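You operate a simulated robot arm through the tools that you are given. There is no shell and no other tool. Be economical: measure what you need, move in short steps, check, and stop when the job is done.

Carry out the task below with a simulated two-armed robot. There is one attempt and no reset: what you move stays moved.

Task
Shrink the yellow wire's sleeve tight at 150 C without scorching it.
Fine: stand it in the brass cup; switch OFF and under 50 C before you reach in; wire back in the wooden rack. Set down upright: what you pick out.

It is judged by the outcome, as a careful person would: the job done as asked, and still so three seconds after it is handed in. It fails if anything else is knocked over, pushed out of place, dropped, spilled or broken.

Robot
Two 7-joint arms with two-finger grippers on one trunk, on a base that drives. Base frame: it is fixed to the floor where the robot stands at the start and does not move with it; the origin is under the middle of the robot, x ahead of it, y to its left, z up; the surface under the hand at the start is at about z = 900. Units: mm, rad, N and s.
The left shoulder is at the start at [60, 123, 1020], the right one opposite. With the tool pointing down near the work surface each hand reaches from about 360 to 800 mm from the robot's upright axis, wherever it stands, measured 20 degrees to its own side. Places, roughly: brass cup [600, -200, 900]; grey dial [800, -200, 1000]; red toggle switch [800, -300, 1000]; warm-air station [800, -300, 1000]. Payload 1.47 kg a hand.
The tool frame of a hand sits at the grasp point between the pads (the TCP): z along the fingers, y along the line on which they close. The tips reach 16 mm beyond it. Largest opening 87 mm; the body of the gripper starts 55 mm behind the TCP.
Orientation is that of the tool frame in the base frame, as [roll, pitch, yaw] about the fixed x, y, z axes, in that order (R = Rz(yaw) Ry(pitch) Rx(roll)). With the fingers straight down and closing along the base's y, the tool's x points along the base's -x, its y along +y and its z along -z.

Tools
- The arms move only by the tool nudge_tool. It takes "left_motion", "right_motion" or both (then of equal length, played together; a hand with none holds still); each is a list of rows, each a list of 7 numbers: the shift along the tool's x, y, z in units of 200 mm (1.0 is 200 mm), then the turn, a rotation vector about the tool's x, y, z in units of 45 degrees (1.0 is 45 degrees), then the opening, from 0 (shut) to 1 (fully open). In form: [[tx, ty, tz, wx, wy, wz, gripper], ...]. A call has 1 to 8 rows; each row is the pose to reach, as a shift and turn from the pose commanded when the call began, along the tool's axes at that moment. A call with a number of a shift or a turn outside -1 to 1 is refused whole. Rows are played at 5 a second. More than 50 mm and 0.15 rad between two rows, or a gripper value outside its range, and nothing of the call is played. A pose out of reach is approached as far as the arm can. The call stops where the force on the tool passes 40 N (or 10 N more than at its start, if that is more) or the arm is blocked; 0.2 s more then pass. The fingers move at their own pace (about 153 mm/s each) and stop on an object; they squeeze with about 28 N. The grip force told is the motor's: it shows also when the fingers shut on nothing. Time passes only in rows, and 0.2 s behind the last, so rows that repeat a pose let the fingers close. The reply holds the time, the measured pose of the TCP, the force on the tool along the base axes, the opening and the grip force, in the units named above and with some noise, with the torque about the TCP (base axes, N m) and any sound that the robot's microphone picked up, and new pictures: "pictures" is both (left out), scene, wrist or none (wrist: the cameras of the hands that moved).
- Cameras (640 x 400 px; columns grow to the right, rows downward): "scene" is now at [88.7, -14, 1601.9]; the picture's right is [-0.22, -0.98, 0.00], its down [-0.63, 0.14, -0.77] and it looks along [0.75, -0.17, -0.64] (base axes); focal length 296 px, centre (320, 200). "left" rides on the left gripper at [73, -12, -90] in its tool frame; the picture's right is [0.16, 0.99, 0.00], its down [-0.72, 0.12, -0.68] and it looks along [-0.67, 0.11, 0.73] (tool axes); focal length 247 px, centre (320, 200). "right" rides on the right gripper at [73, 12, -90] in its tool frame; the picture's right is [-0.16, 0.99, 0.00], its down [-0.72, -0.12, -0.68] and it looks along [-0.67, -0.11, 0.73] (tool axes); focal length 247 px, centre (320, 200). There is no depth. A picture from a camera that has moved, and an enlarged one, comes with that camera's place and axes in the base frame and with its lens. The place of the scene camera against the robot may be out by one fixed shift of up to 25 mm in any direction.
- slide_trunk(by): slides the trunk up (or, below 0, down) by that many mm; the arms and the scene camera ride with it, the base frame stays. It gives what a move gives, with no picture.
- drive_base(legs): drives the robot by 1 to 6 legs, each [ahead, left, turn to the left] in mm, mm and rad, along the robot's own axes; the way and the turn of a leg run together, so that a leg with both is an arc; at most 1500 mm and 3.142 rad a leg. The arms and the cameras ride along, it lands a little off, and it stops where it bumps. It gives what a move gives, and a new picture of the scene camera.
- head_to(pan, tilt): turns the head with the scene camera to pan (to the left, within 2.094 rad either way) and tilt (down, from -0.506 to 1.204), counted from straight ahead of the robot. It gives what a move gives, and a new picture of the scene camera.
- zoom(camera, box): a new picture of the part [left, top, right, bottom] of that camera's present view, enlarged. It takes no simulated time.
- sign_off(): hands the job in; it is judged then, once.

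Go step by step. Nothing tells you exact positions but the pictures and the camera data: compare them with the known pose of the tool, close in by small moves and look again before you grip or let go. The budget is 120 turns and 260 pictures, counting those below and the enlarged ones. Unless the task says otherwise, let go and move clear before handing in, and close with one line.

The tools are called by a JSON object that holds its "api" and its "payload". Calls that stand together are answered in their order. nudge_tool: Moves the arms, as the interface text tells. Its arguments: {"type":"object","properties":{"left_motion":{"type":"array"},"right_motion":{"type":"array"},"pictures":{"type":"string","enum":["both","scene","wrist","none"]}},"required":[]} The other tools are called the same way: slide_trunk (by) slides the trunk up or down; drive_base (legs) drives the base; head_to (pan, tilt) turns the head that bears the scene camera; zoom (camera, box) takes an enlarged picture of a part of a camera's view; sign_off () hands the job in.

At the start:

```text
clock: 0.0
left_position: [463.1, 38.3, 1318.1]
left_tcp_rot: [3.14, 0.0, -3.141]
left_contact_force: [0.0, -0.6, 0.3]
left_torque: [0.04, 0.0, 0.0]
left_opening: 87.1
left_grip_force: 0.0
right_position: [457.4, -280.4, 1324.7]
right_tcp_rot: [-3.142, 0.001, -3.141]
right_contact_force: [0.5, 0.0, -0.9]
right_torque: [-0.05, 0.02, -0.01]
right_opening: 86.9
right_grip_force: 0.0
trunk travel left (down, up): [-175.0, 55.0]
robot x, y, heading: [2.4, 0.6, -0.003]
head pan, tilt: [-0.223, 0.696]
```

scene: 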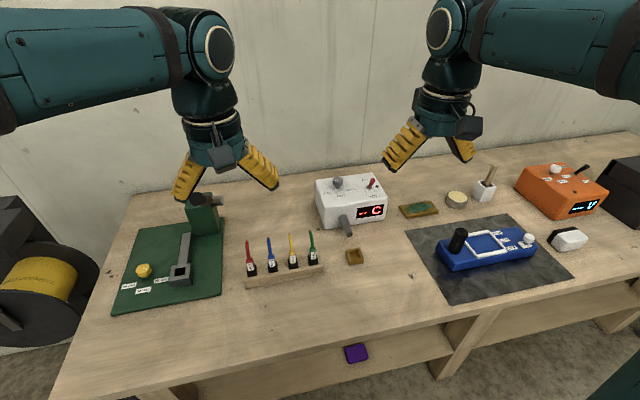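
right: 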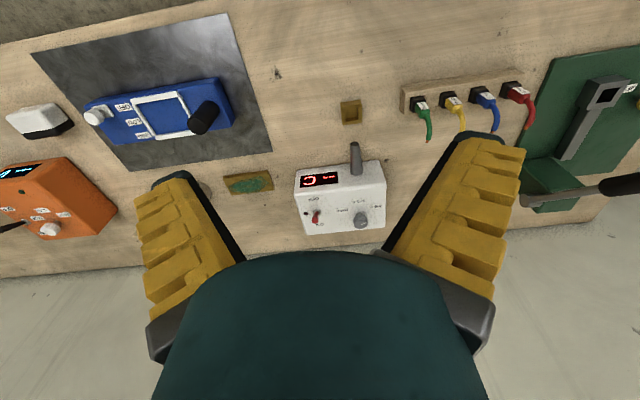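
left: 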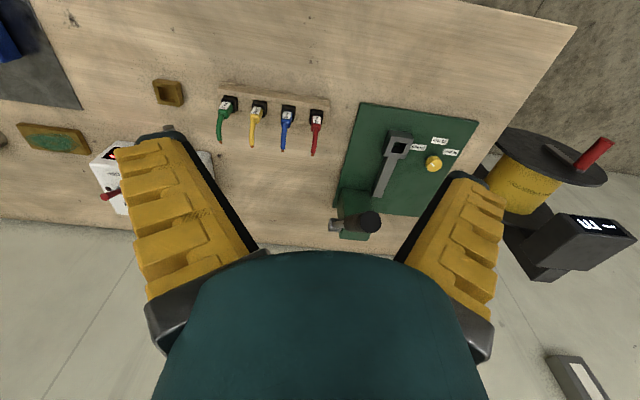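

I see the white warm-air station with its dial, red toggle and nozzle, the small brass cup in front of it, and the wooden rack with four wires to the left of that. I'll look closer first.

{"api": "zoom", "payload": {"camera": "scene", "box": [300, 160, 420, 280]}}

{"api": "zoom", "payload": {"camera": "scene", "box": [230, 220, 340, 295]}}

{"api": "zoom", "payload": {"camera": "right", "box": [270, 80, 410, 250]}}

{"api": "zoom", "payload": {"camera": "left", "box": [140, 60, 340, 180]}}

```text
3.33 times, centred on (360, 220) of scene
camera zoom: at [88.7, -14.0, 1601.9], right [-0.22, -0.98, 0.0], down [-0.63, 0.14, -0.77], along [0.75, -0.17, -0.64], focal length 985 px, centre (187, 133)
```

zoom: 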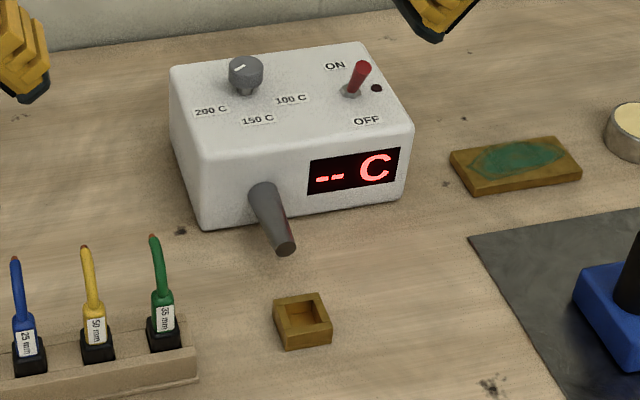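

```text
5.33 times, centred on (285, 258) of scene
camera zoom: at [88.7, -14.0, 1601.9], right [-0.22, -0.98, 0.0], down [-0.63, 0.14, -0.77], along [0.75, -0.17, -0.64], focal length 1576 px, centre (507, -107)
```

zoom: 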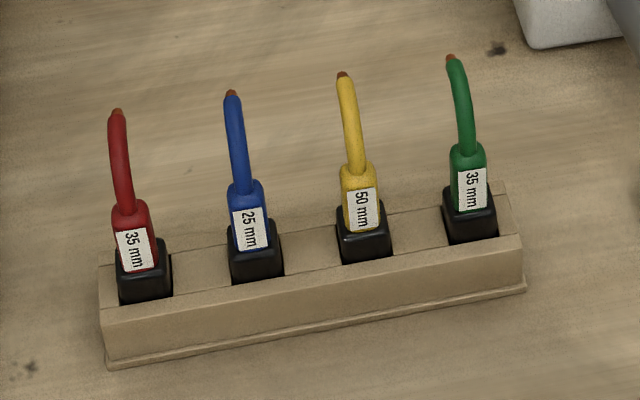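

```text
2.35 times, centred on (340, 165) of right
camera zoom: at [385.2, -269.4, 1414.6], right [0.16, 0.99, 0.0], down [0.72, -0.12, 0.68], along [0.67, -0.11, -0.73], focal length 581 px, centre (273, 282)
```

zoom: 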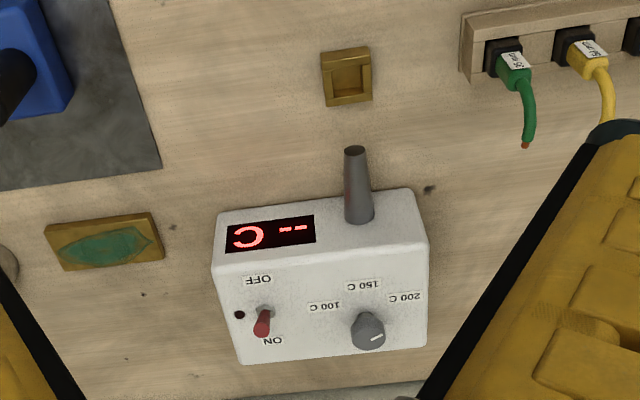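

```text
3.20 times, centred on (240, 120) of left
camera zoom: at [391.2, 23.4, 1407.9], right [-0.16, 0.99, 0.0], down [0.72, 0.12, 0.68], along [0.67, 0.11, -0.73], focal length 790 px, centre (576, 456)
```

zoom: 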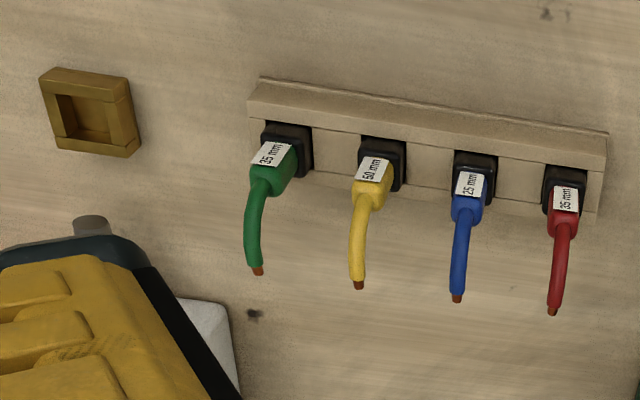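

The yellow wire (50 mm label) stands at about [612, -60] in the rack and the cup at about [613, -238]. I'll move the left hand aside, and bring the right hand towards the wire tilted 45° forward for a closer look.

{"api": "nudge_tool", "payload": {"right_motion": [[-0.01, 0.11, 0.13, 0, -0.143, 0, 0.5], [-0.03, 0.23, 0.26, 0, -0.286, 0, 0.5], [-0.04, 0.34, 0.39, 0, -0.429, 0, 0.5], [-0.06, 0.46, 0.52, 0, -0.571, 0, 0.5], [-0.07, 0.57, 0.64, 0, -0.714, 0, 0.5], [-0.09, 0.69, 0.77, 0, -0.857, 0, 0.5], [-0.1, 0.8, 0.9, 0, -1, 0, 0.5]], "left_motion": [[0, 0.11, 0, 0, 0, 0, 1], [0, 0.23, 0, 0, 0, 0, 1], [0, 0.34, 0, 0, 0, 0, 1], [0, 0.46, 0, 0, 0, 0, 1], [0, 0.57, 0, 0, 0, 0, 1], [0, 0.69, 0, 0, 0, 0, 1], [0, 0.8, 0, 0, 0, 0, 1]]}}

```text
clock: 1.6
left_position: [464.9, 197.0, 1318.2]
left_tcp_rot: [3.141, 0.001, -3.141]
left_contact_force: [1.1, -0.5, -0.3]
left_torque: [-0.04, 0.01, 0.01]
left_opening: 87.3
left_grip_force: 0.1
right_position: [477.5, -121.6, 1145.1]
right_tcp_rot: [-3.14, 0.783, 3.141]
right_contact_force: [-1.1, 0.1, 0.1]
right_torque: [-0.03, 0.02, -0.01]
right_opening: 49.1
right_grip_force: 3.6
trunk travel left (down, up): [-175.0, 55.0]
robot x, y, heading: [0.2, 2.1, 0.001]
head pan, tilt: [-0.223, 0.696]
camera scene: at [89.5, -13.1, 1601.8], right [-0.22, -0.98, 0.0], down [-0.63, 0.14, -0.77], along [0.75, -0.17, -0.64], focal length 296 px, centre (320, 200)
camera right: at [363.3, -109.4, 1158.2], right [0.11, 0.99, 0.11], down [0.03, -0.12, 0.99], along [0.99, -0.11, -0.04], focal length 247 px, centre (320, 200)
camera left: at [392.4, 184.5, 1407.4], right [-0.16, 0.99, 0.0], down [0.72, 0.12, 0.68], along [0.67, 0.11, -0.73], focal length 247 px, centre (320, 200)
```

scene: 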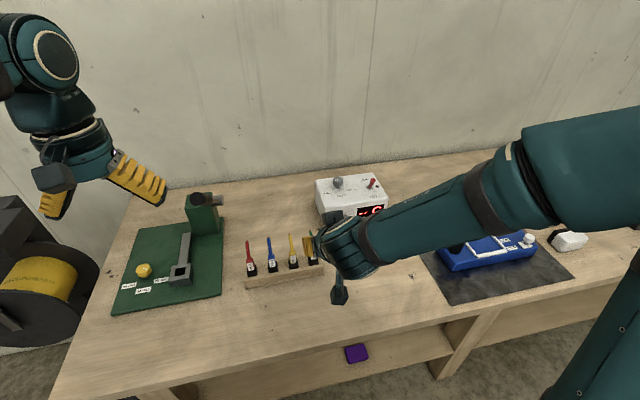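
right: 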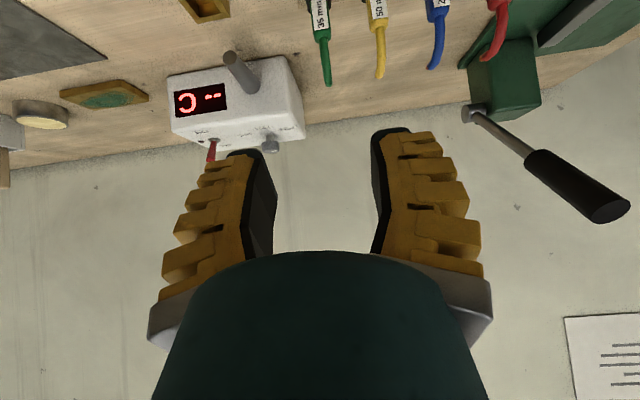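
left: 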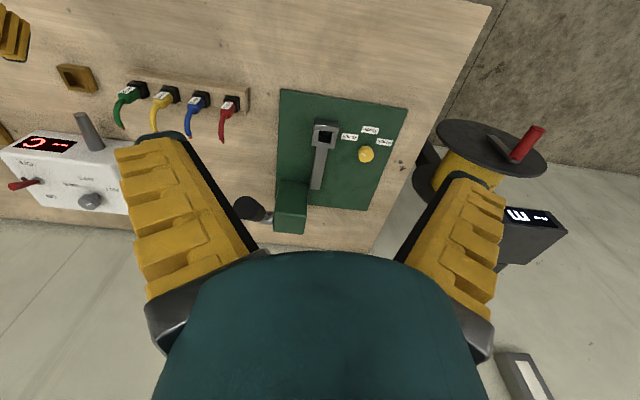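

The hand now looks across the bench. I'll enlarge the wires, cup and station from here to measure heights.

{"api": "zoom", "payload": {"camera": "right", "box": [290, 0, 450, 100]}}

{"api": "zoom", "payload": {"camera": "right", "box": [150, 0, 310, 170]}}

{"api": "zoom", "payload": {"camera": "left", "box": [0, 40, 260, 220]}}

```text
4.00 times, centred on (370, 50) of right
camera zoom: at [363.3, -109.4, 1158.2], right [0.11, 0.99, 0.11], down [0.03, -0.12, 0.99], along [0.99, -0.11, -0.04], focal length 988 px, centre (120, 800)
```

zoom: 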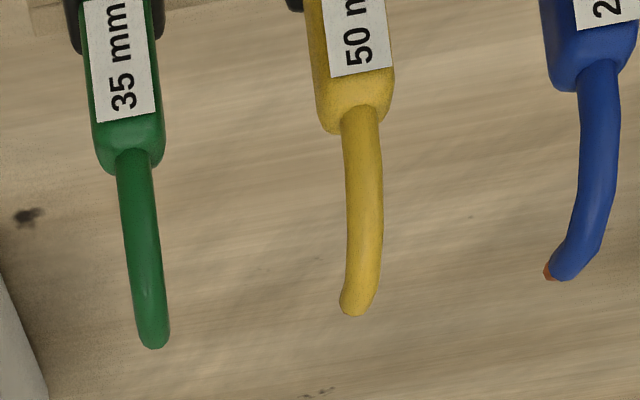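

```text
2.35 times, centred on (230, 85) of right
camera zoom: at [363.3, -109.4, 1158.2], right [0.11, 0.99, 0.11], down [0.03, -0.12, 0.99], along [0.99, -0.11, -0.04], focal length 581 px, centre (532, 471)
```

zoom: 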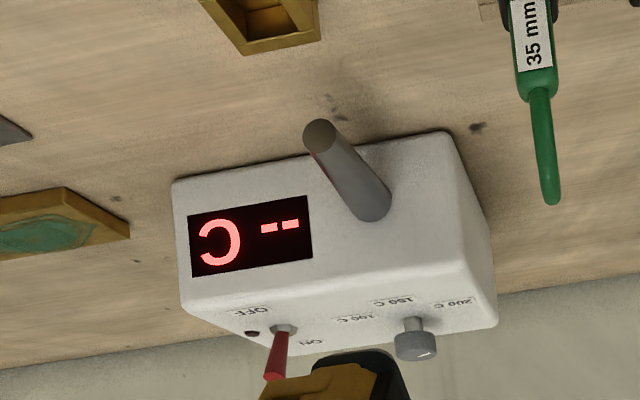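

```text
2.22 times, centred on (130, 130) of left
camera zoom: at [392.4, 184.5, 1407.4], right [-0.16, 0.99, 0.0], down [0.72, 0.12, 0.68], along [0.67, 0.11, -0.73], focal length 549 px, centre (742, 356)
```

zoom: 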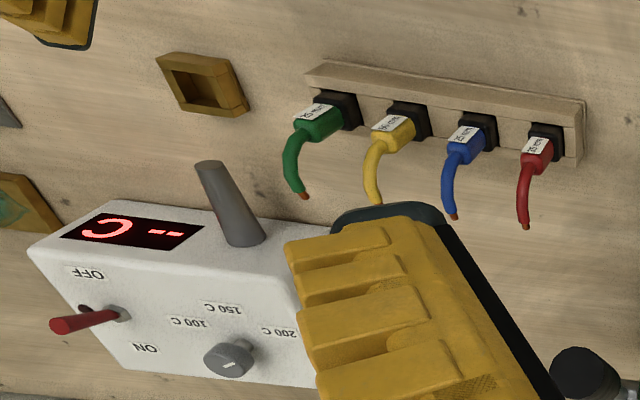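

From triangulation, the yellow block runs from about z 958 to 986 at [606, -59], and the wire tip bends forward to [639, -59, 1019]. The toggle tilts towards OFF. I'll go to a pre-grasp point 60 mm back along the fingers.

{"api": "nudge_tool", "payload": {"right_motion": [[0.037, 0.078, 0.19, 0, 0, 0, 0.45], [0.074, 0.156, 0.38, 0, 0, 0, 0.45], [0.11, 0.234, 0.57, 0, 0, 0, 0.45], [0.147, 0.313, 0.758, 0, 0, 0, 0.45], [0.147, 0.313, 0.758, 0, 0, 0, 0.45]]}}

{"api": "zoom", "payload": {"camera": "left", "box": [0, 40, 260, 220]}}

{"api": "zoom", "payload": {"camera": "scene", "box": [230, 190, 390, 290]}}

```text
clock: 2.8
left_position: [463.2, 196.0, 1318.3]
left_tcp_rot: [-3.141, 0.001, -3.141]
left_contact_force: [0.3, 0.5, -0.5]
left_torque: [0.02, -0.02, 0.01]
left_opening: 87.1
left_grip_force: 0.1
right_position: [561.6, -57.4, 1016.3]
right_tcp_rot: [3.139, 0.788, 3.14]
right_contact_force: [0.2, -0.1, 0.4]
right_torque: [-0.02, 0.0, -0.01]
right_opening: 45.0
right_grip_force: 4.0
trunk travel left (down, up): [-175.0, 55.0]
robot x, y, heading: [1.7, -2.8, -0.001]
head pan, tilt: [-0.223, 0.696]
camera scene: at [87.5, -14.0, 1602.0], right [-0.22, -0.98, 0.0], down [-0.62, 0.14, -0.77], along [0.75, -0.17, -0.64], focal length 296 px, centre (320, 200)
camera right: at [447.7, -46.0, 1028.7], right [0.11, 0.99, 0.11], down [0.03, -0.12, 0.99], along [0.99, -0.11, -0.04], focal length 247 px, centre (320, 200)
```

scene: 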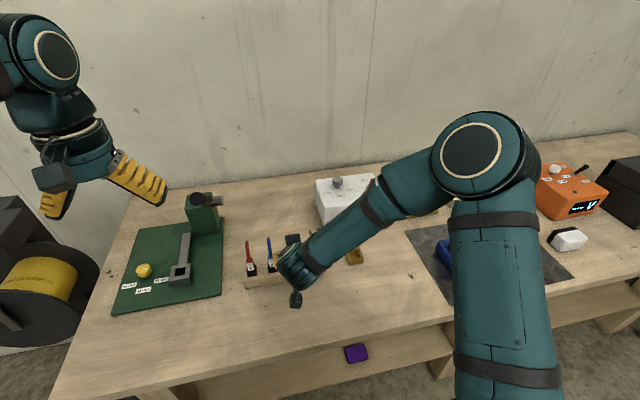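
right: 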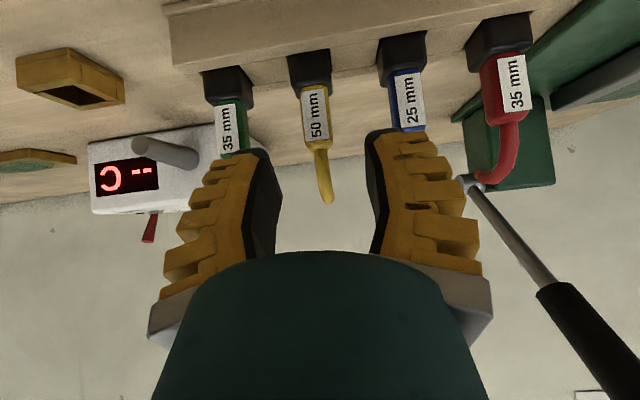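

```text
2.22 times, centred on (130, 130) of left
camera zoom: at [390.6, 183.3, 1408.0], right [-0.16, 0.99, 0.0], down [0.72, 0.12, 0.68], along [0.67, 0.11, -0.73], focal length 549 px, centre (742, 356)
```

zoom: 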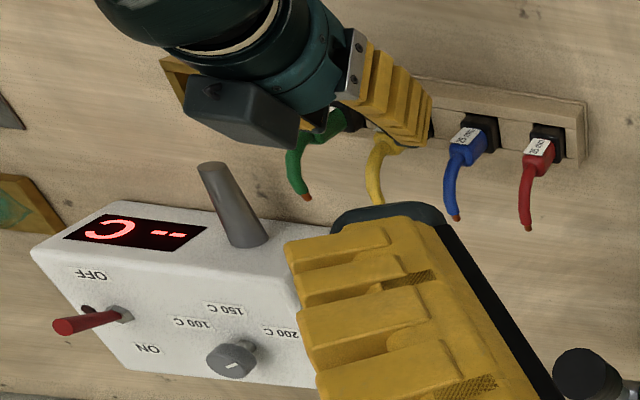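

```text
4.00 times, centred on (310, 240) of scene
camera zoom: at [87.5, -14.0, 1602.0], right [-0.22, -0.98, 0.0], down [-0.62, 0.14, -0.77], along [0.75, -0.17, -0.64], focal length 1182 px, centre (360, 40)
```

zoom: 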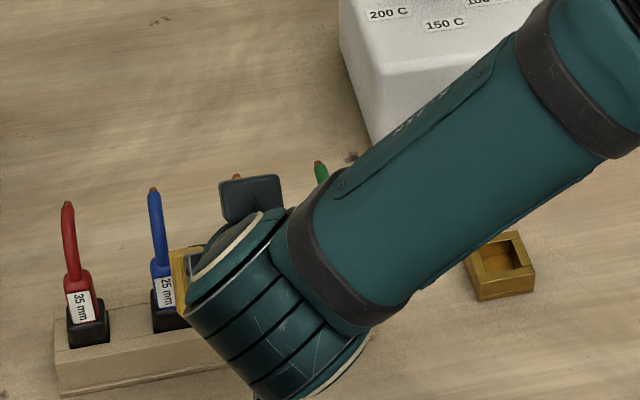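

The view agrees with my estimate: the yellow block is centred between the fingers. I'll advance so the pads take the yellow block above the black foot, then close.

{"api": "nudge_tool", "payload": {"right_motion": [[-0.012, -0.004, 0.095, 0, 0, 0, 0.45], [-0.024, -0.008, 0.19, 0, 0, 0, 0.45], [-0.036, -0.008, 0.285, 0, 0, 0, 0.45], [-0.036, -0.008, 0.285, 0, 0, 0, 0.45]], "pictures": "wrist"}}

{"api": "zoom", "payload": {"camera": "left", "box": [60, 40, 240, 160]}}

```text
clock: 3.8
left_position: [463.5, 196.0, 1317.2]
left_tcp_rot: [-3.141, 0.0, -3.14]
left_contact_force: [-0.5, -0.6, 0.5]
left_torque: [0.02, 0.02, 0.01]
left_opening: 86.9
left_grip_force: 0.1
right_position: [607.9, -60.5, 982.2]
right_tcp_rot: [3.141, 0.785, 3.141]
right_contact_force: [-0.2, 0.8, 0.2]
right_torque: [0.0, 0.03, 0.01]
right_opening: 44.6
right_grip_force: 4.1
trunk travel left (down, up): [-175.0, 55.0]
robot x, y, heading: [2.5, -0.8, 0.006]
head pan, tilt: [-0.223, 0.696]
camera right: at [494.7, -48.3, 993.9], right [0.11, 0.99, 0.11], down [0.03, -0.12, 0.99], along [0.99, -0.11, -0.04], focal length 247 px, centre (320, 200)
```

right: 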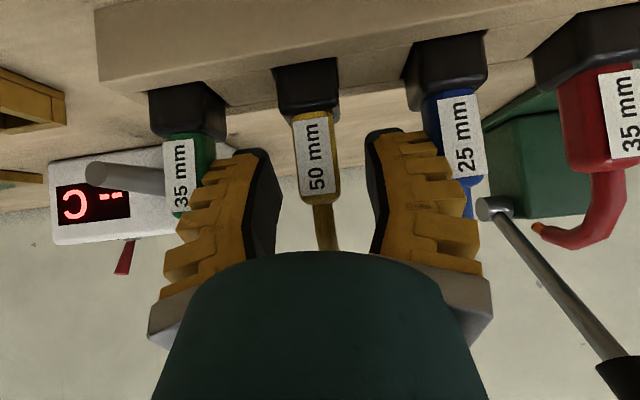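

```text
3.33 times, centred on (150, 100) of left
camera zoom: at [391.3, 183.5, 1407.7], right [-0.16, 0.99, 0.0], down [0.72, 0.12, 0.68], along [0.67, 0.11, -0.73], focal length 823 px, centre (887, 533)
```

zoom: 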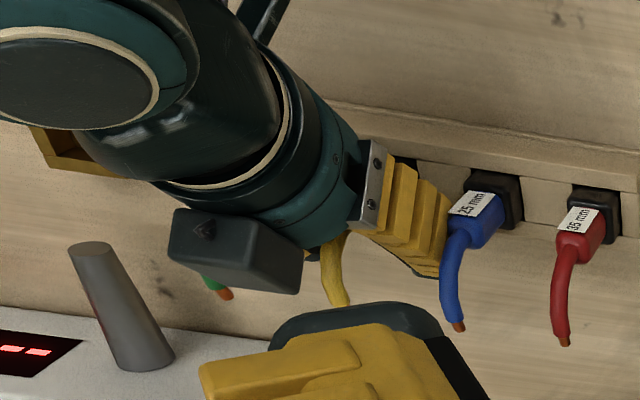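

The yellow block is between the pads with the neighbours clear. Closing.

{"api": "nudge_tool", "payload": {"right_motion": [[0, 0, 0, 0, 0, 0, 0.1], [0, 0, 0, 0, 0, 0, 0], [0, 0, 0, 0, 0, 0, 0]], "pictures": "wrist"}}

```text
clock: 4.6
left_position: [463.6, 196.4, 1318.0]
left_tcp_rot: [-3.141, 0.0, 3.141]
left_contact_force: [-0.2, -0.3, 0.2]
left_torque: [0.02, 0.01, 0.0]
left_opening: 87.0
left_grip_force: 0.0
right_position: [607.5, -59.8, 981.9]
right_tcp_rot: [3.14, 0.787, 3.139]
right_contact_force: [-1.3, 0.3, 5.9]
right_torque: [0.0, 0.16, -0.02]
right_opening: 9.6
right_grip_force: 28.5
trunk travel left (down, up): [-175.0, 55.0]
robot x, y, heading: [1.8, 1.3, -0.0]
head pan, tilt: [-0.223, 0.696]
camera right: at [494.5, -48.1, 994.5], right [0.11, 0.99, 0.11], down [0.03, -0.12, 0.99], along [0.99, -0.11, -0.04], focal length 247 px, centre (320, 200)
```

right: 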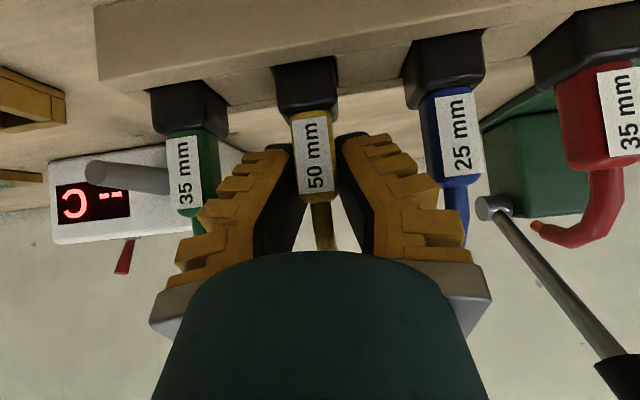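

Gripped at 9.6 mm. Lifting straight up slowly and watching.

{"api": "nudge_tool", "payload": {"right_motion": [[-0.036, 0, -0.036, 0, 0, 0, 0], [-0.072, 0, -0.072, 0, 0, 0, 0], [-0.15, 0, -0.15, 0, 0, 0, 0], [-0.25, 0, -0.25, 0, 0, 0, 0], [-0.32, 0, -0.32, 0, 0, 0, 0]]}}

{"api": "zoom", "payload": {"camera": "left", "box": [0, 30, 240, 190]}}

```text
clock: 5.8
left_position: [463.4, 196.9, 1316.6]
left_tcp_rot: [-3.141, 0.0, 3.14]
left_contact_force: [0.3, -0.6, -0.1]
left_torque: [-0.02, -0.01, 0.0]
left_opening: 87.0
left_grip_force: 0.0
right_position: [608.3, -60.3, 1072.2]
right_tcp_rot: [3.141, 0.787, -3.141]
right_contact_force: [0.1, -0.2, -0.8]
right_torque: [-0.02, -0.03, 0.0]
right_opening: 7.4
right_grip_force: 28.4
trunk travel left (down, up): [-175.0, 55.0]
robot x, y, heading: [-0.9, -1.7, -0.004]
head pan, tilt: [-0.223, 0.696]
camera scene: at [88.4, -13.9, 1601.9], right [-0.22, -0.98, 0.0], down [-0.63, 0.14, -0.77], along [0.75, -0.17, -0.64], focal length 296 px, centre (320, 200)
camera right: at [494.4, -48.5, 1084.1], right [0.11, 0.99, 0.11], down [0.03, -0.12, 0.99], along [0.99, -0.11, -0.04], focal length 247 px, centre (320, 200)
```

scene: 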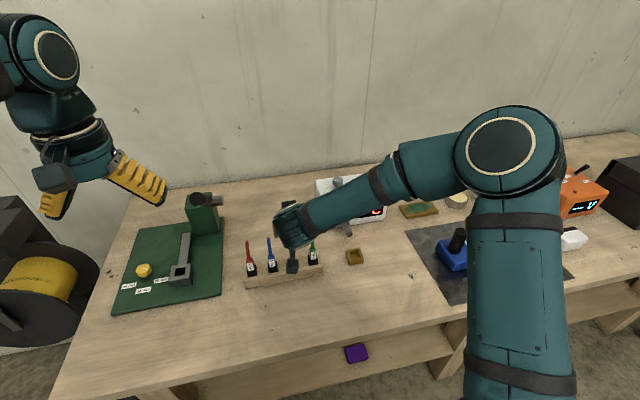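
right: 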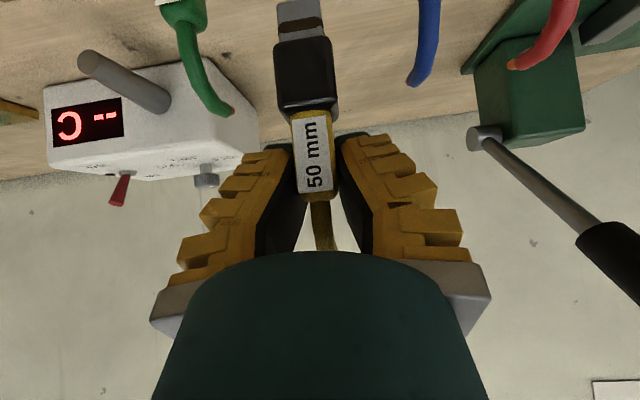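

```text
2.50 times, centred on (120, 110) of left
camera zoom: at [391.4, 183.5, 1407.7], right [-0.16, 0.99, 0.0], down [0.72, 0.12, 0.68], along [0.67, 0.11, -0.73], focal length 617 px, centre (820, 425)
```

zoom: 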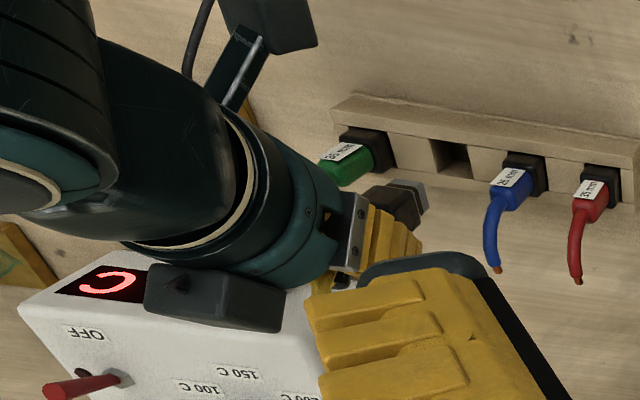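

The wire is out: it's a plug with a grey tang, black sleeve, yellow boot and bent wire, with its bottom at about z 990. I'll lift it clear of the green wire, move over towards the cup and measure that.

{"api": "nudge_tool", "payload": {"right_motion": [[-0.11, 0, -0.11, 0, 0, 0, 0], [-0.22, 0, -0.22, 0, 0, 0, 0], [-0.22, -0.22, -0.22, 0, 0, 0, 0], [-0.22, -0.44, -0.22, 0, 0, 0, 0], [-0.22, -0.66, -0.22, 0, 0, 0, 0], [-0.22, -0.88, -0.22, 0, 0, 0, 0], [-0.1, -0.88, -0.1, 0, 0, 0, 0], [0.0, -0.88, 0.0, 0, 0, 0, 0]]}}

{"api": "zoom", "payload": {"camera": "left", "box": [0, 30, 160, 190]}}

{"api": "zoom", "payload": {"camera": "scene", "box": [310, 170, 430, 290]}}

```text
clock: 7.6
left_position: [463.6, 196.5, 1317.9]
left_tcp_rot: [3.141, 0.001, -3.14]
left_contact_force: [0.3, -0.2, -0.3]
left_torque: [0.04, 0.03, 0.02]
left_opening: 87.3
left_grip_force: 0.1
right_position: [610.0, -236.2, 1070.2]
right_tcp_rot: [3.14, 0.784, 3.14]
right_contact_force: [0.0, 0.5, -0.8]
right_torque: [0.01, -0.02, 0.01]
right_opening: 7.7
right_grip_force: 28.2
trunk travel left (down, up): [-175.0, 55.0]
robot x, y, heading: [3.6, -3.2, 0.001]
head pan, tilt: [-0.223, 0.696]
camera scene: at [88.8, -15.0, 1601.8], right [-0.22, -0.98, 0.0], down [-0.63, 0.14, -0.77], along [0.75, -0.17, -0.64], focal length 296 px, centre (320, 200)
camera right: at [496.1, -224.2, 1083.6], right [0.11, 0.99, 0.11], down [0.03, -0.12, 0.99], along [0.99, -0.11, -0.04], focal length 247 px, centre (320, 200)
```

scene: 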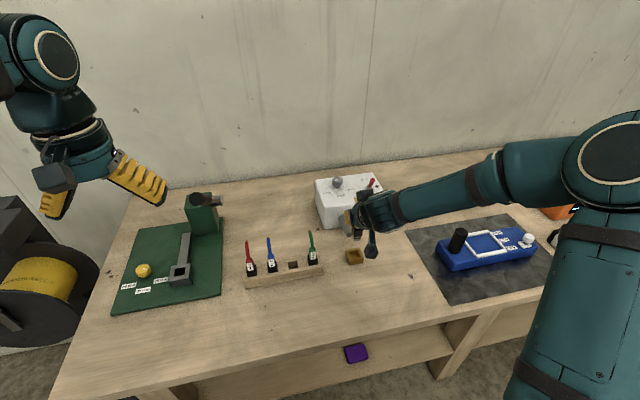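
right: 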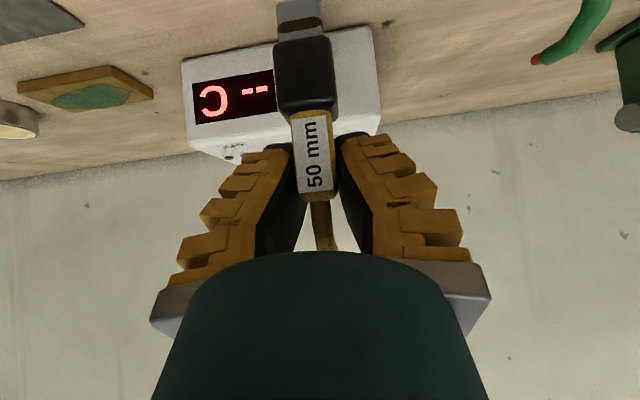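

```text
2.50 times, centred on (80, 110) of left
camera zoom: at [391.8, 182.3, 1407.7], right [-0.16, 0.99, 0.0], down [0.72, 0.12, 0.68], along [0.67, 0.11, -0.73], focal length 617 px, centre (920, 425)
```

zoom: 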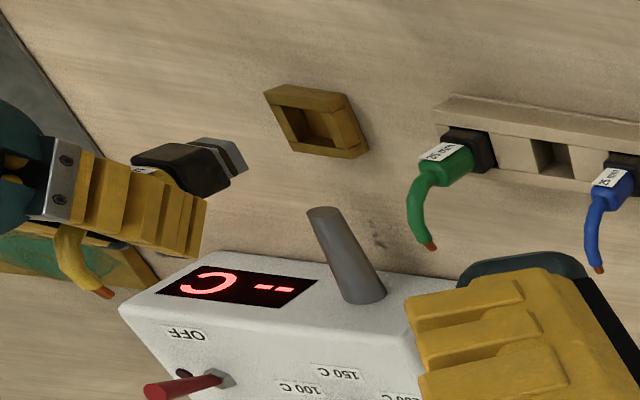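

```text
3.33 times, centred on (370, 230) of scene
camera zoom: at [88.8, -15.0, 1601.8], right [-0.22, -0.98, 0.0], down [-0.63, 0.14, -0.77], along [0.75, -0.17, -0.64], focal length 985 px, centre (153, 100)
```

zoom: 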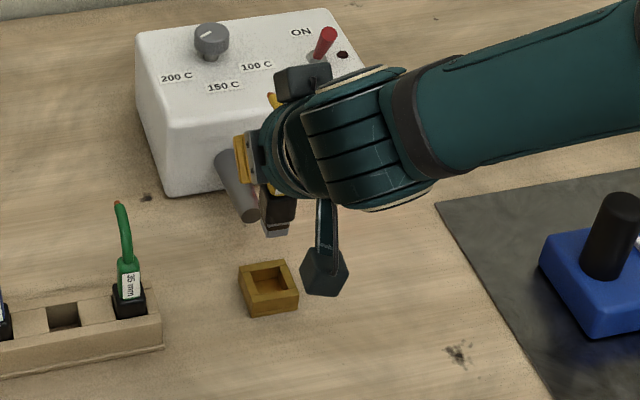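

I can see the cup well from the left hand; its rim centre is about [611, -239, 919]. I'll enlarge the cup and the plug tang for finer measurement.

{"api": "zoom", "payload": {"camera": "left", "box": [20, 40, 100, 110]}}

{"api": "zoom", "payload": {"camera": "scene", "box": [330, 215, 390, 275]}}

{"api": "zoom", "payload": {"camera": "right", "box": [260, 0, 380, 130]}}

```text
5.71 times, centred on (60, 75) of left
camera zoom: at [391.8, 182.3, 1407.7], right [-0.16, 0.99, 0.0], down [0.72, 0.12, 0.68], along [0.67, 0.11, -0.73], focal length 1411 px, centre (1806, 914)
```

zoom: 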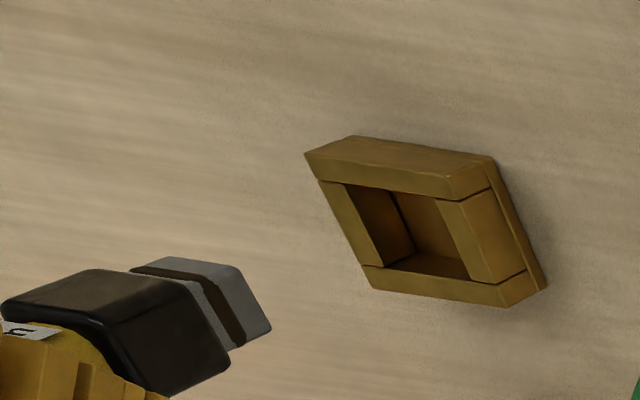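

```text
6.67 times, centred on (360, 245) of scene
camera zoom: at [88.8, -15.0, 1601.8], right [-0.22, -0.98, 0.0], down [-0.63, 0.14, -0.77], along [0.75, -0.17, -0.64], focal length 1970 px, centre (53, -100)
```

zoom: 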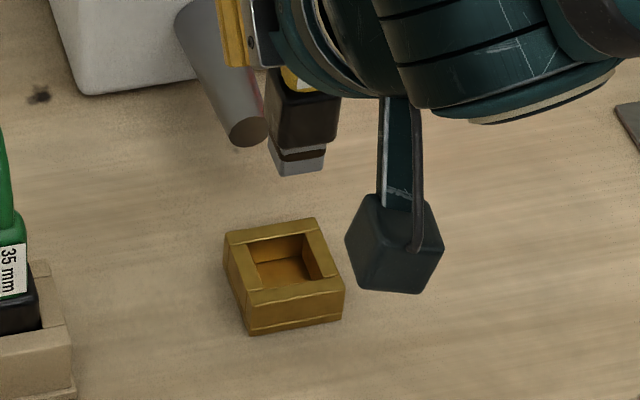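

```text
3.08 times, centred on (320, 65) of right
camera zoom: at [496.1, -224.2, 1083.6], right [0.11, 0.99, 0.11], down [0.03, -0.12, 0.99], along [0.99, -0.11, -0.04], focal length 760 px, centre (320, 615)
```

zoom: 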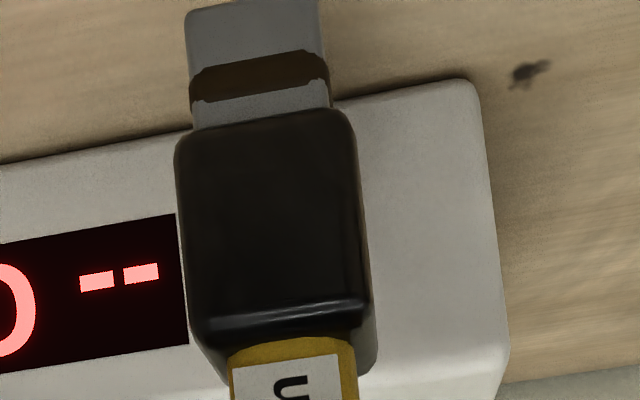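

The tang bottom sits at about z 998, about 20 mm wide, and the cup opening is about 29 mm with its rim near z 920. I'll shift about +8 in x and -5 in y, and lower to just above the rim to check alignment.

{"api": "nudge_tool", "payload": {"right_motion": [[0.07, -0.01, 0.09, 0, 0, 0, 0], [0.14, -0.02, 0.18, 0, 0, 0, 0], [0.205, -0.025, 0.262, 0, 0, 0, 0], [0.205, -0.025, 0.262, 0, 0, 0, 0]], "pictures": "wrist"}}

{"api": "zoom", "payload": {"camera": "left", "box": [20, 40, 100, 110]}}

{"api": "zoom", "payload": {"camera": "scene", "box": [330, 215, 390, 275]}}

```text
clock: 8.6
left_position: [463.5, 196.4, 1317.8]
left_tcp_rot: [-3.141, -0.001, -3.141]
left_contact_force: [-0.5, -1.0, -0.7]
left_torque: [-0.02, 0.0, 0.0]
left_opening: 87.1
left_grip_force: 0.0
right_position: [619.2, -241.5, 1006.3]
right_tcp_rot: [3.14, 0.788, -3.14]
right_contact_force: [-0.5, -0.5, 0.1]
right_torque: [-0.01, -0.02, -0.01]
right_opening: 7.3
right_grip_force: 27.7
trunk travel left (down, up): [-175.0, 55.0]
robot x, y, heading: [5.1, 1.5, -0.002]
head pan, tilt: [-0.223, 0.696]
camera right: at [503.8, -228.4, 1017.8], right [0.11, 0.99, 0.11], down [0.03, -0.12, 0.99], along [0.99, -0.11, -0.04], focal length 247 px, centre (320, 200)
```

right: 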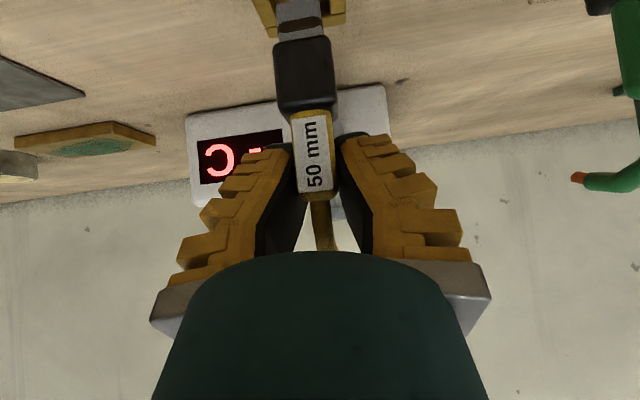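

```text
5.71 times, centred on (60, 75) of left
camera zoom: at [391.3, 183.8, 1407.7], right [-0.16, 0.99, 0.0], down [0.72, 0.12, 0.68], along [0.67, 0.11, -0.73], focal length 1411 px, centre (1806, 914)
```

zoom: 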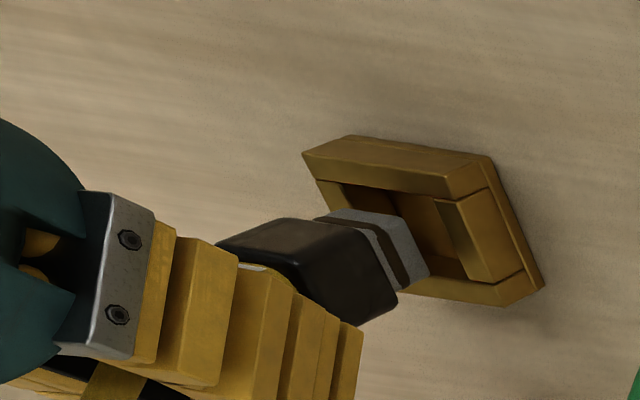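

```text
6.67 times, centred on (360, 245) of scene
camera zoom: at [88.2, -13.5, 1601.9], right [-0.22, -0.98, 0.0], down [-0.63, 0.14, -0.77], along [0.75, -0.17, -0.64], focal length 1970 px, centre (53, -100)
```

zoom: 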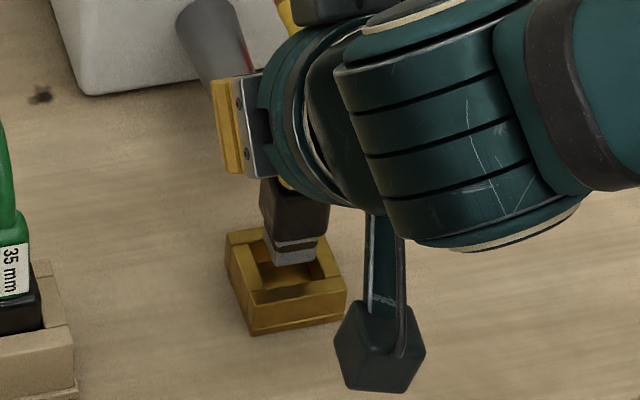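

{"api": "zoom", "payload": {"camera": "right", "box": [240, 0, 360, 75]}}

{"api": "zoom", "payload": {"camera": "left", "box": [50, 55, 95, 95]}}

{"api": "zoom", "payload": {"camera": "scene", "box": [345, 235, 385, 265]}}

```text
5.33 times, centred on (300, 38) of right
camera zoom: at [503.8, -228.4, 1017.8], right [0.11, 0.99, 0.11], down [0.03, -0.12, 0.99], along [0.99, -0.11, -0.04], focal length 1317 px, centre (427, 1067)
```

zoom: 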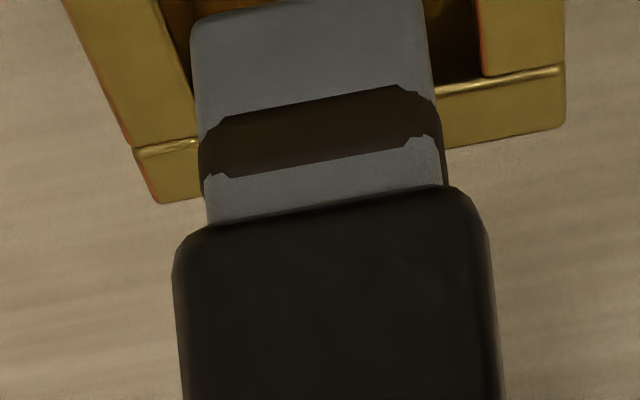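

```text
10.00 times, centred on (72, 75) of left
camera zoom: at [391.3, 183.8, 1407.7], right [-0.16, 0.99, 0.0], down [0.72, 0.12, 0.68], along [0.67, 0.11, -0.73], focal length 2470 px, centre (2795, 1450)
```

zoom: 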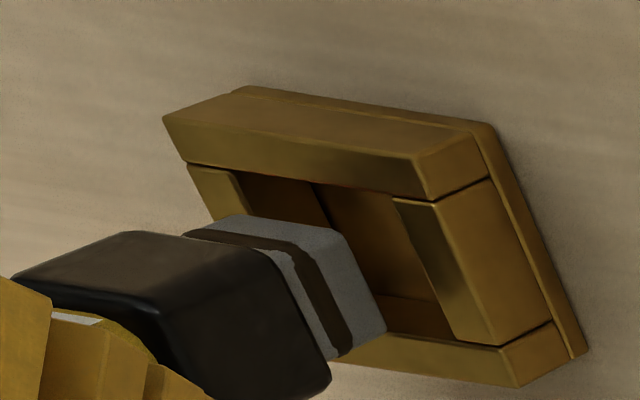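

```text
13.33 times, centred on (365, 250) of scene
camera zoom: at [88.2, -13.5, 1601.9], right [-0.22, -0.98, 0.0], down [-0.63, 0.14, -0.77], along [0.75, -0.17, -0.64], focal length 3941 px, centre (-280, -467)
```

zoom: 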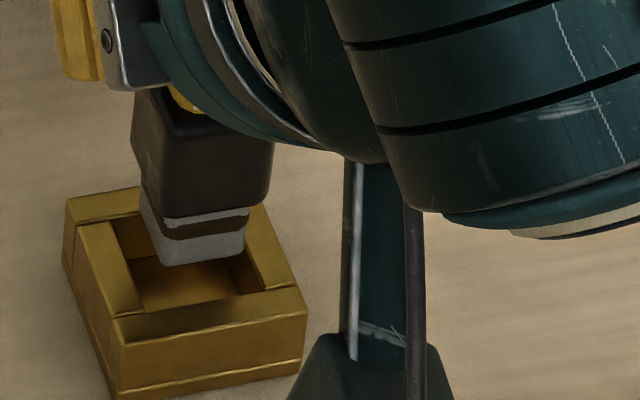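

The three views agree: about +3 in x and -1 in y puts the tang in the middle of the opening. I'll align, then lower in.

{"api": "nudge_tool", "payload": {"right_motion": [[-0.011, -0.005, 0.011, 0, 0, 0, 0], [0.014, -0.005, 0.035, 0, 0, 0, 0], [0.039, -0.005, 0.06, 0, 0, 0, 0], [0.053, -0.005, 0.074, 0, 0, 0, 0], [0.067, -0.005, 0.088, 0, 0, 0, 0], [0.067, -0.005, 0.088, 0, 0, 0, 0]], "pictures": "wrist"}}

{"api": "zoom", "payload": {"camera": "left", "box": [40, 45, 105, 95]}}

{"api": "zoom", "payload": {"camera": "scene", "box": [340, 230, 390, 268]}}

```text
clock: 10.0
left_position: [465.0, 197.9, 1316.3]
left_tcp_rot: [-3.14, 0.0, -3.141]
left_contact_force: [-0.7, 0.1, -0.2]
left_torque: [-0.01, 0.01, -0.02]
left_opening: 87.1
left_grip_force: 0.0
right_position: [620.4, -242.2, 984.0]
right_tcp_rot: [-3.141, 0.786, 3.14]
right_contact_force: [0.5, -0.5, -0.5]
right_torque: [0.0, 0.0, 0.0]
right_opening: 7.3
right_grip_force: 28.0
trunk travel left (down, up): [-175.0, 55.0]
robot x, y, heading: [2.4, -2.9, 0.001]
head pan, tilt: [-0.223, 0.696]
camera right: at [506.1, -230.1, 996.1], right [0.11, 0.99, 0.11], down [0.03, -0.12, 0.99], along [0.99, -0.11, -0.04], focal length 247 px, centre (320, 200)
```

right: 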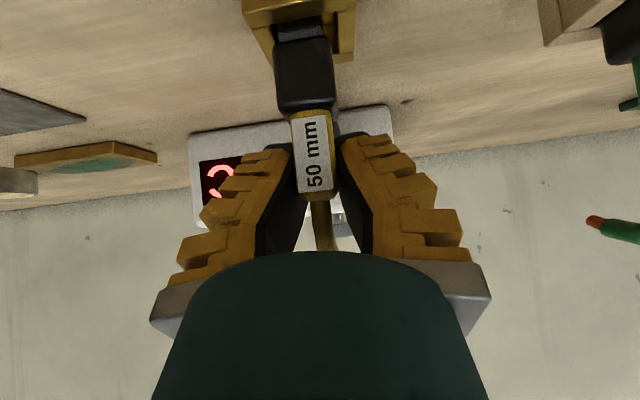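

```text
8.00 times, centred on (72, 70) of left
camera zoom: at [391.6, 183.5, 1407.7], right [-0.16, 0.99, 0.0], down [0.72, 0.12, 0.68], along [0.67, 0.11, -0.73], focal length 1976 px, centre (2300, 1240)
```

zoom: 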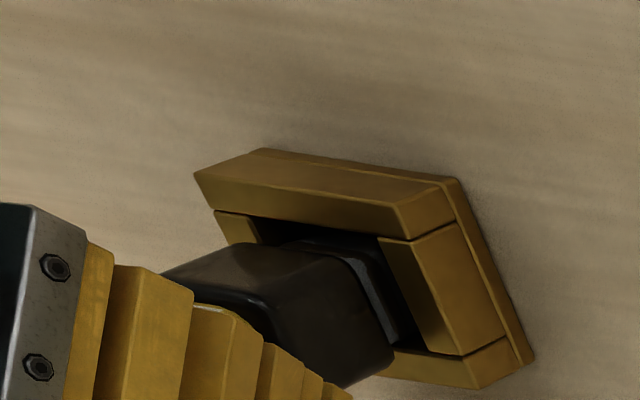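

```text
10.53 times, centred on (365, 249) of scene
camera zoom: at [88.6, -13.9, 1601.9], right [-0.22, -0.98, 0.0], down [-0.63, 0.14, -0.77], along [0.75, -0.17, -0.64], focal length 3111 px, centre (-154, -316)
```

zoom: 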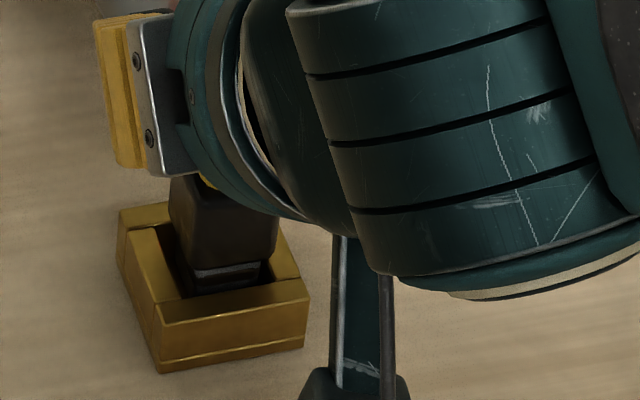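

The tang is inside the cup without touching. Lowering on in small steps until I feel the floor.

{"api": "nudge_tool", "payload": {"right_motion": [[0.007, 0, 0.007, 0, 0, 0, 0], [0.014, 0, 0.014, 0, 0, 0, 0], [0.021, 0, 0.021, 0, 0, 0, 0], [0.025, 0, 0.025, 0, 0, 0, 0]], "pictures": "none"}}

```text
clock: 11.0
left_position: [462.5, 197.8, 1317.9]
left_tcp_rot: [-3.141, 0.001, -3.141]
left_contact_force: [-0.3, -1.5, -0.3]
left_torque: [0.0, 0.03, 0.03]
left_opening: 86.8
left_grip_force: 0.0
right_position: [621.0, -242.0, 978.6]
right_tcp_rot: [-3.138, 0.79, -3.14]
right_contact_force: [5.4, 0.2, 24.2]
right_torque: [-0.02, -0.14, -0.01]
right_opening: 14.0
right_grip_force: 28.7
trunk travel left (down, up): [-175.0, 55.0]
robot x, y, heading: [1.3, -3.3, -0.002]
head pan, tilt: [-0.223, 0.696]
```

I felt the floor (24 N). I'll ease up a little and look before releasing.

{"api": "nudge_tool", "payload": {"right_motion": [[-0.007, 0, -0.007, 0, 0, 0, 0], [-0.007, 0, -0.007, 0, 0, 0, 0]], "pictures": "wrist"}}

{"api": "zoom", "payload": {"camera": "left", "box": [30, 35, 110, 95]}}

{"api": "zoom", "payload": {"camera": "scene", "box": [340, 230, 390, 268]}}

```text
clock: 11.6
left_position: [464.3, 197.1, 1317.9]
left_tcp_rot: [-3.141, 0.002, -3.142]
left_contact_force: [0.4, -0.9, 0.4]
left_torque: [-0.02, 0.03, 0.02]
left_opening: 87.2
left_grip_force: 0.1
right_position: [621.4, -243.2, 979.5]
right_tcp_rot: [3.141, 0.785, 3.141]
right_contact_force: [4.4, 1.6, 17.6]
right_torque: [0.01, -0.13, 0.01]
right_opening: 11.6
right_grip_force: 28.0
trunk travel left (down, up): [-175.0, 55.0]
robot x, y, heading: [2.4, 3.3, -0.002]
head pan, tilt: [-0.223, 0.696]
camera right: at [505.9, -230.2, 991.5], right [0.11, 0.99, 0.11], down [0.03, -0.12, 0.99], along [0.99, -0.11, -0.04], focal length 247 px, centre (320, 200)
```

right: 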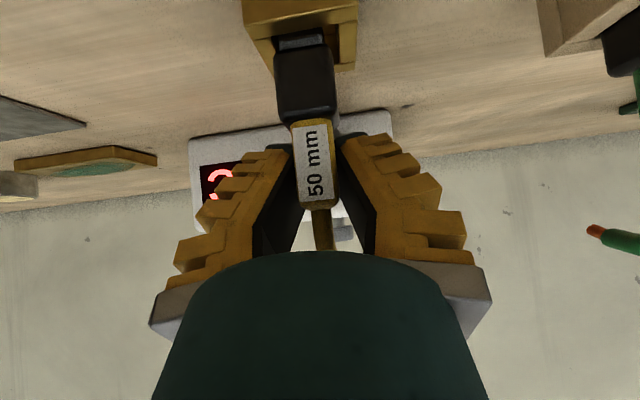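

```text
6.67 times, centred on (70, 65) of left
camera zoom: at [390.7, 184.2, 1407.8], right [-0.16, 0.99, 0.0], down [0.72, 0.12, 0.68], along [0.67, 0.11, -0.73], focal length 1646 px, centre (1987, 1100)
```

zoom: 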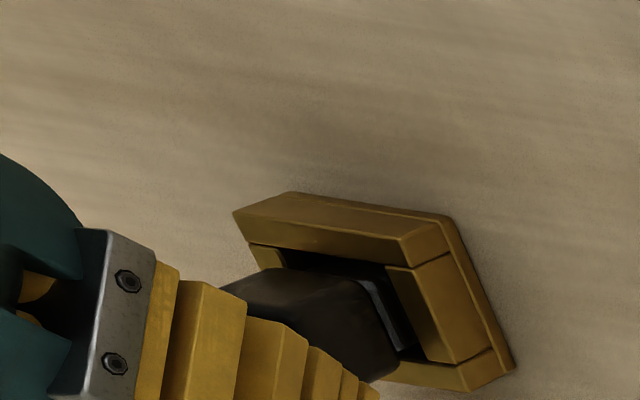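

```text
10.53 times, centred on (365, 249) of scene
camera zoom: at [87.6, -13.0, 1602.0], right [-0.22, -0.98, 0.0], down [-0.62, 0.14, -0.77], along [0.75, -0.17, -0.64], focal length 3111 px, centre (-154, -316)
```

zoom: 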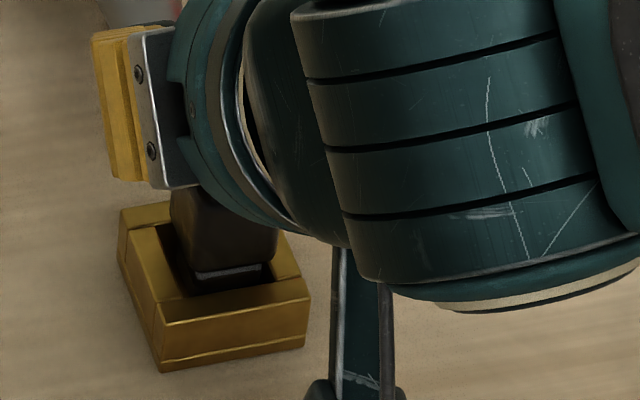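

{"api": "nudge_tool", "payload": {"right_motion": [[-0.007, 0, -0.007, 0, 0, 0, 0], [-0.007, 0, -0.007, 0, 0, 0, 0]], "pictures": "none"}}

```text
clock: 12.2
left_position: [464.2, 196.0, 1316.9]
left_tcp_rot: [-3.141, 0.0, -3.142]
left_contact_force: [-1.4, 0.8, -0.1]
left_torque: [0.0, 0.02, 0.01]
left_opening: 87.2
left_grip_force: 0.1
right_position: [619.9, -242.6, 979.9]
right_tcp_rot: [-3.141, 0.782, 3.139]
right_contact_force: [-0.6, 1.8, 4.5]
right_torque: [0.08, 0.05, 0.01]
right_opening: 8.9
right_grip_force: 27.5
trunk travel left (down, up): [-175.0, 55.0]
robot x, y, heading: [-2.9, 1.1, 0.003]
head pan, tilt: [-0.223, 0.696]
```

Load is nearly gone; opening the hand.

{"api": "nudge_tool", "payload": {"right_motion": [[0, 0, 0, 0, 0, 0, 0.2], [0, 0, 0, 0, 0, 0, 0.35], [0, 0, 0, 0, 0, 0, 0.45]], "pictures": "wrist"}}

{"api": "zoom", "payload": {"camera": "left", "box": [10, 35, 110, 115]}}

```text
clock: 13.0
left_position: [463.5, 196.5, 1317.2]
left_tcp_rot: [3.141, 0.0, 3.141]
left_contact_force: [-0.3, -0.5, 0.2]
left_torque: [0.02, 0.0, 0.01]
left_opening: 87.2
left_grip_force: 0.1
right_position: [621.1, -243.5, 980.8]
right_tcp_rot: [-3.141, 0.786, 3.14]
right_contact_force: [0.6, 1.0, -0.5]
right_torque: [0.0, 0.02, 0.03]
right_opening: 45.3
right_grip_force: 3.9
trunk travel left (down, up): [-175.0, 55.0]
robot x, y, heading: [-1.6, 0.6, -0.005]
head pan, tilt: [-0.223, 0.696]
camera right: at [506.3, -231.0, 993.3], right [0.11, 0.99, 0.11], down [0.03, -0.12, 0.99], along [0.99, -0.11, -0.04], focal length 247 px, centre (320, 200)
```

right: 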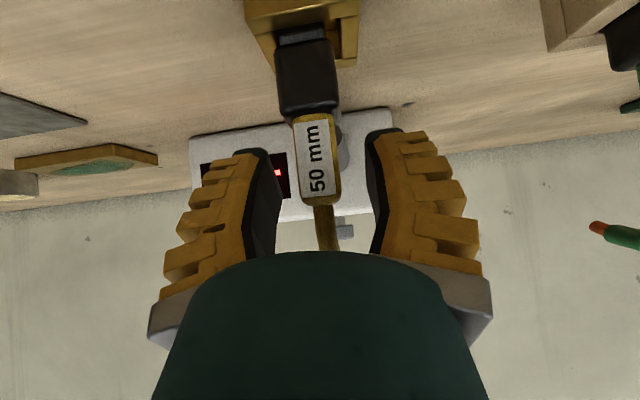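

```text
5.00 times, centred on (60, 75) of left
camera zoom: at [391.6, 183.4, 1407.6], right [-0.16, 0.99, 0.0], down [0.72, 0.12, 0.68], along [0.67, 0.11, -0.73], focal length 1235 px, centre (1620, 825)
```

zoom: 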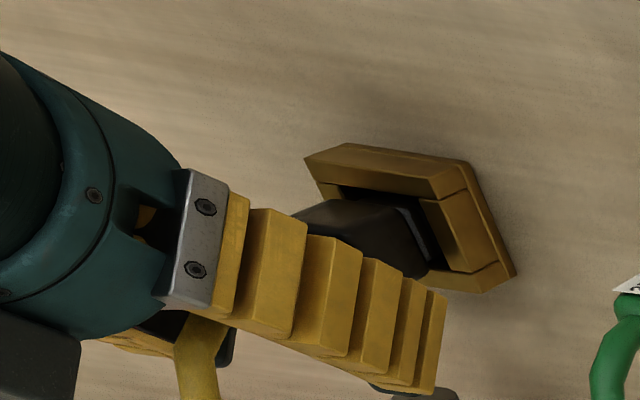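

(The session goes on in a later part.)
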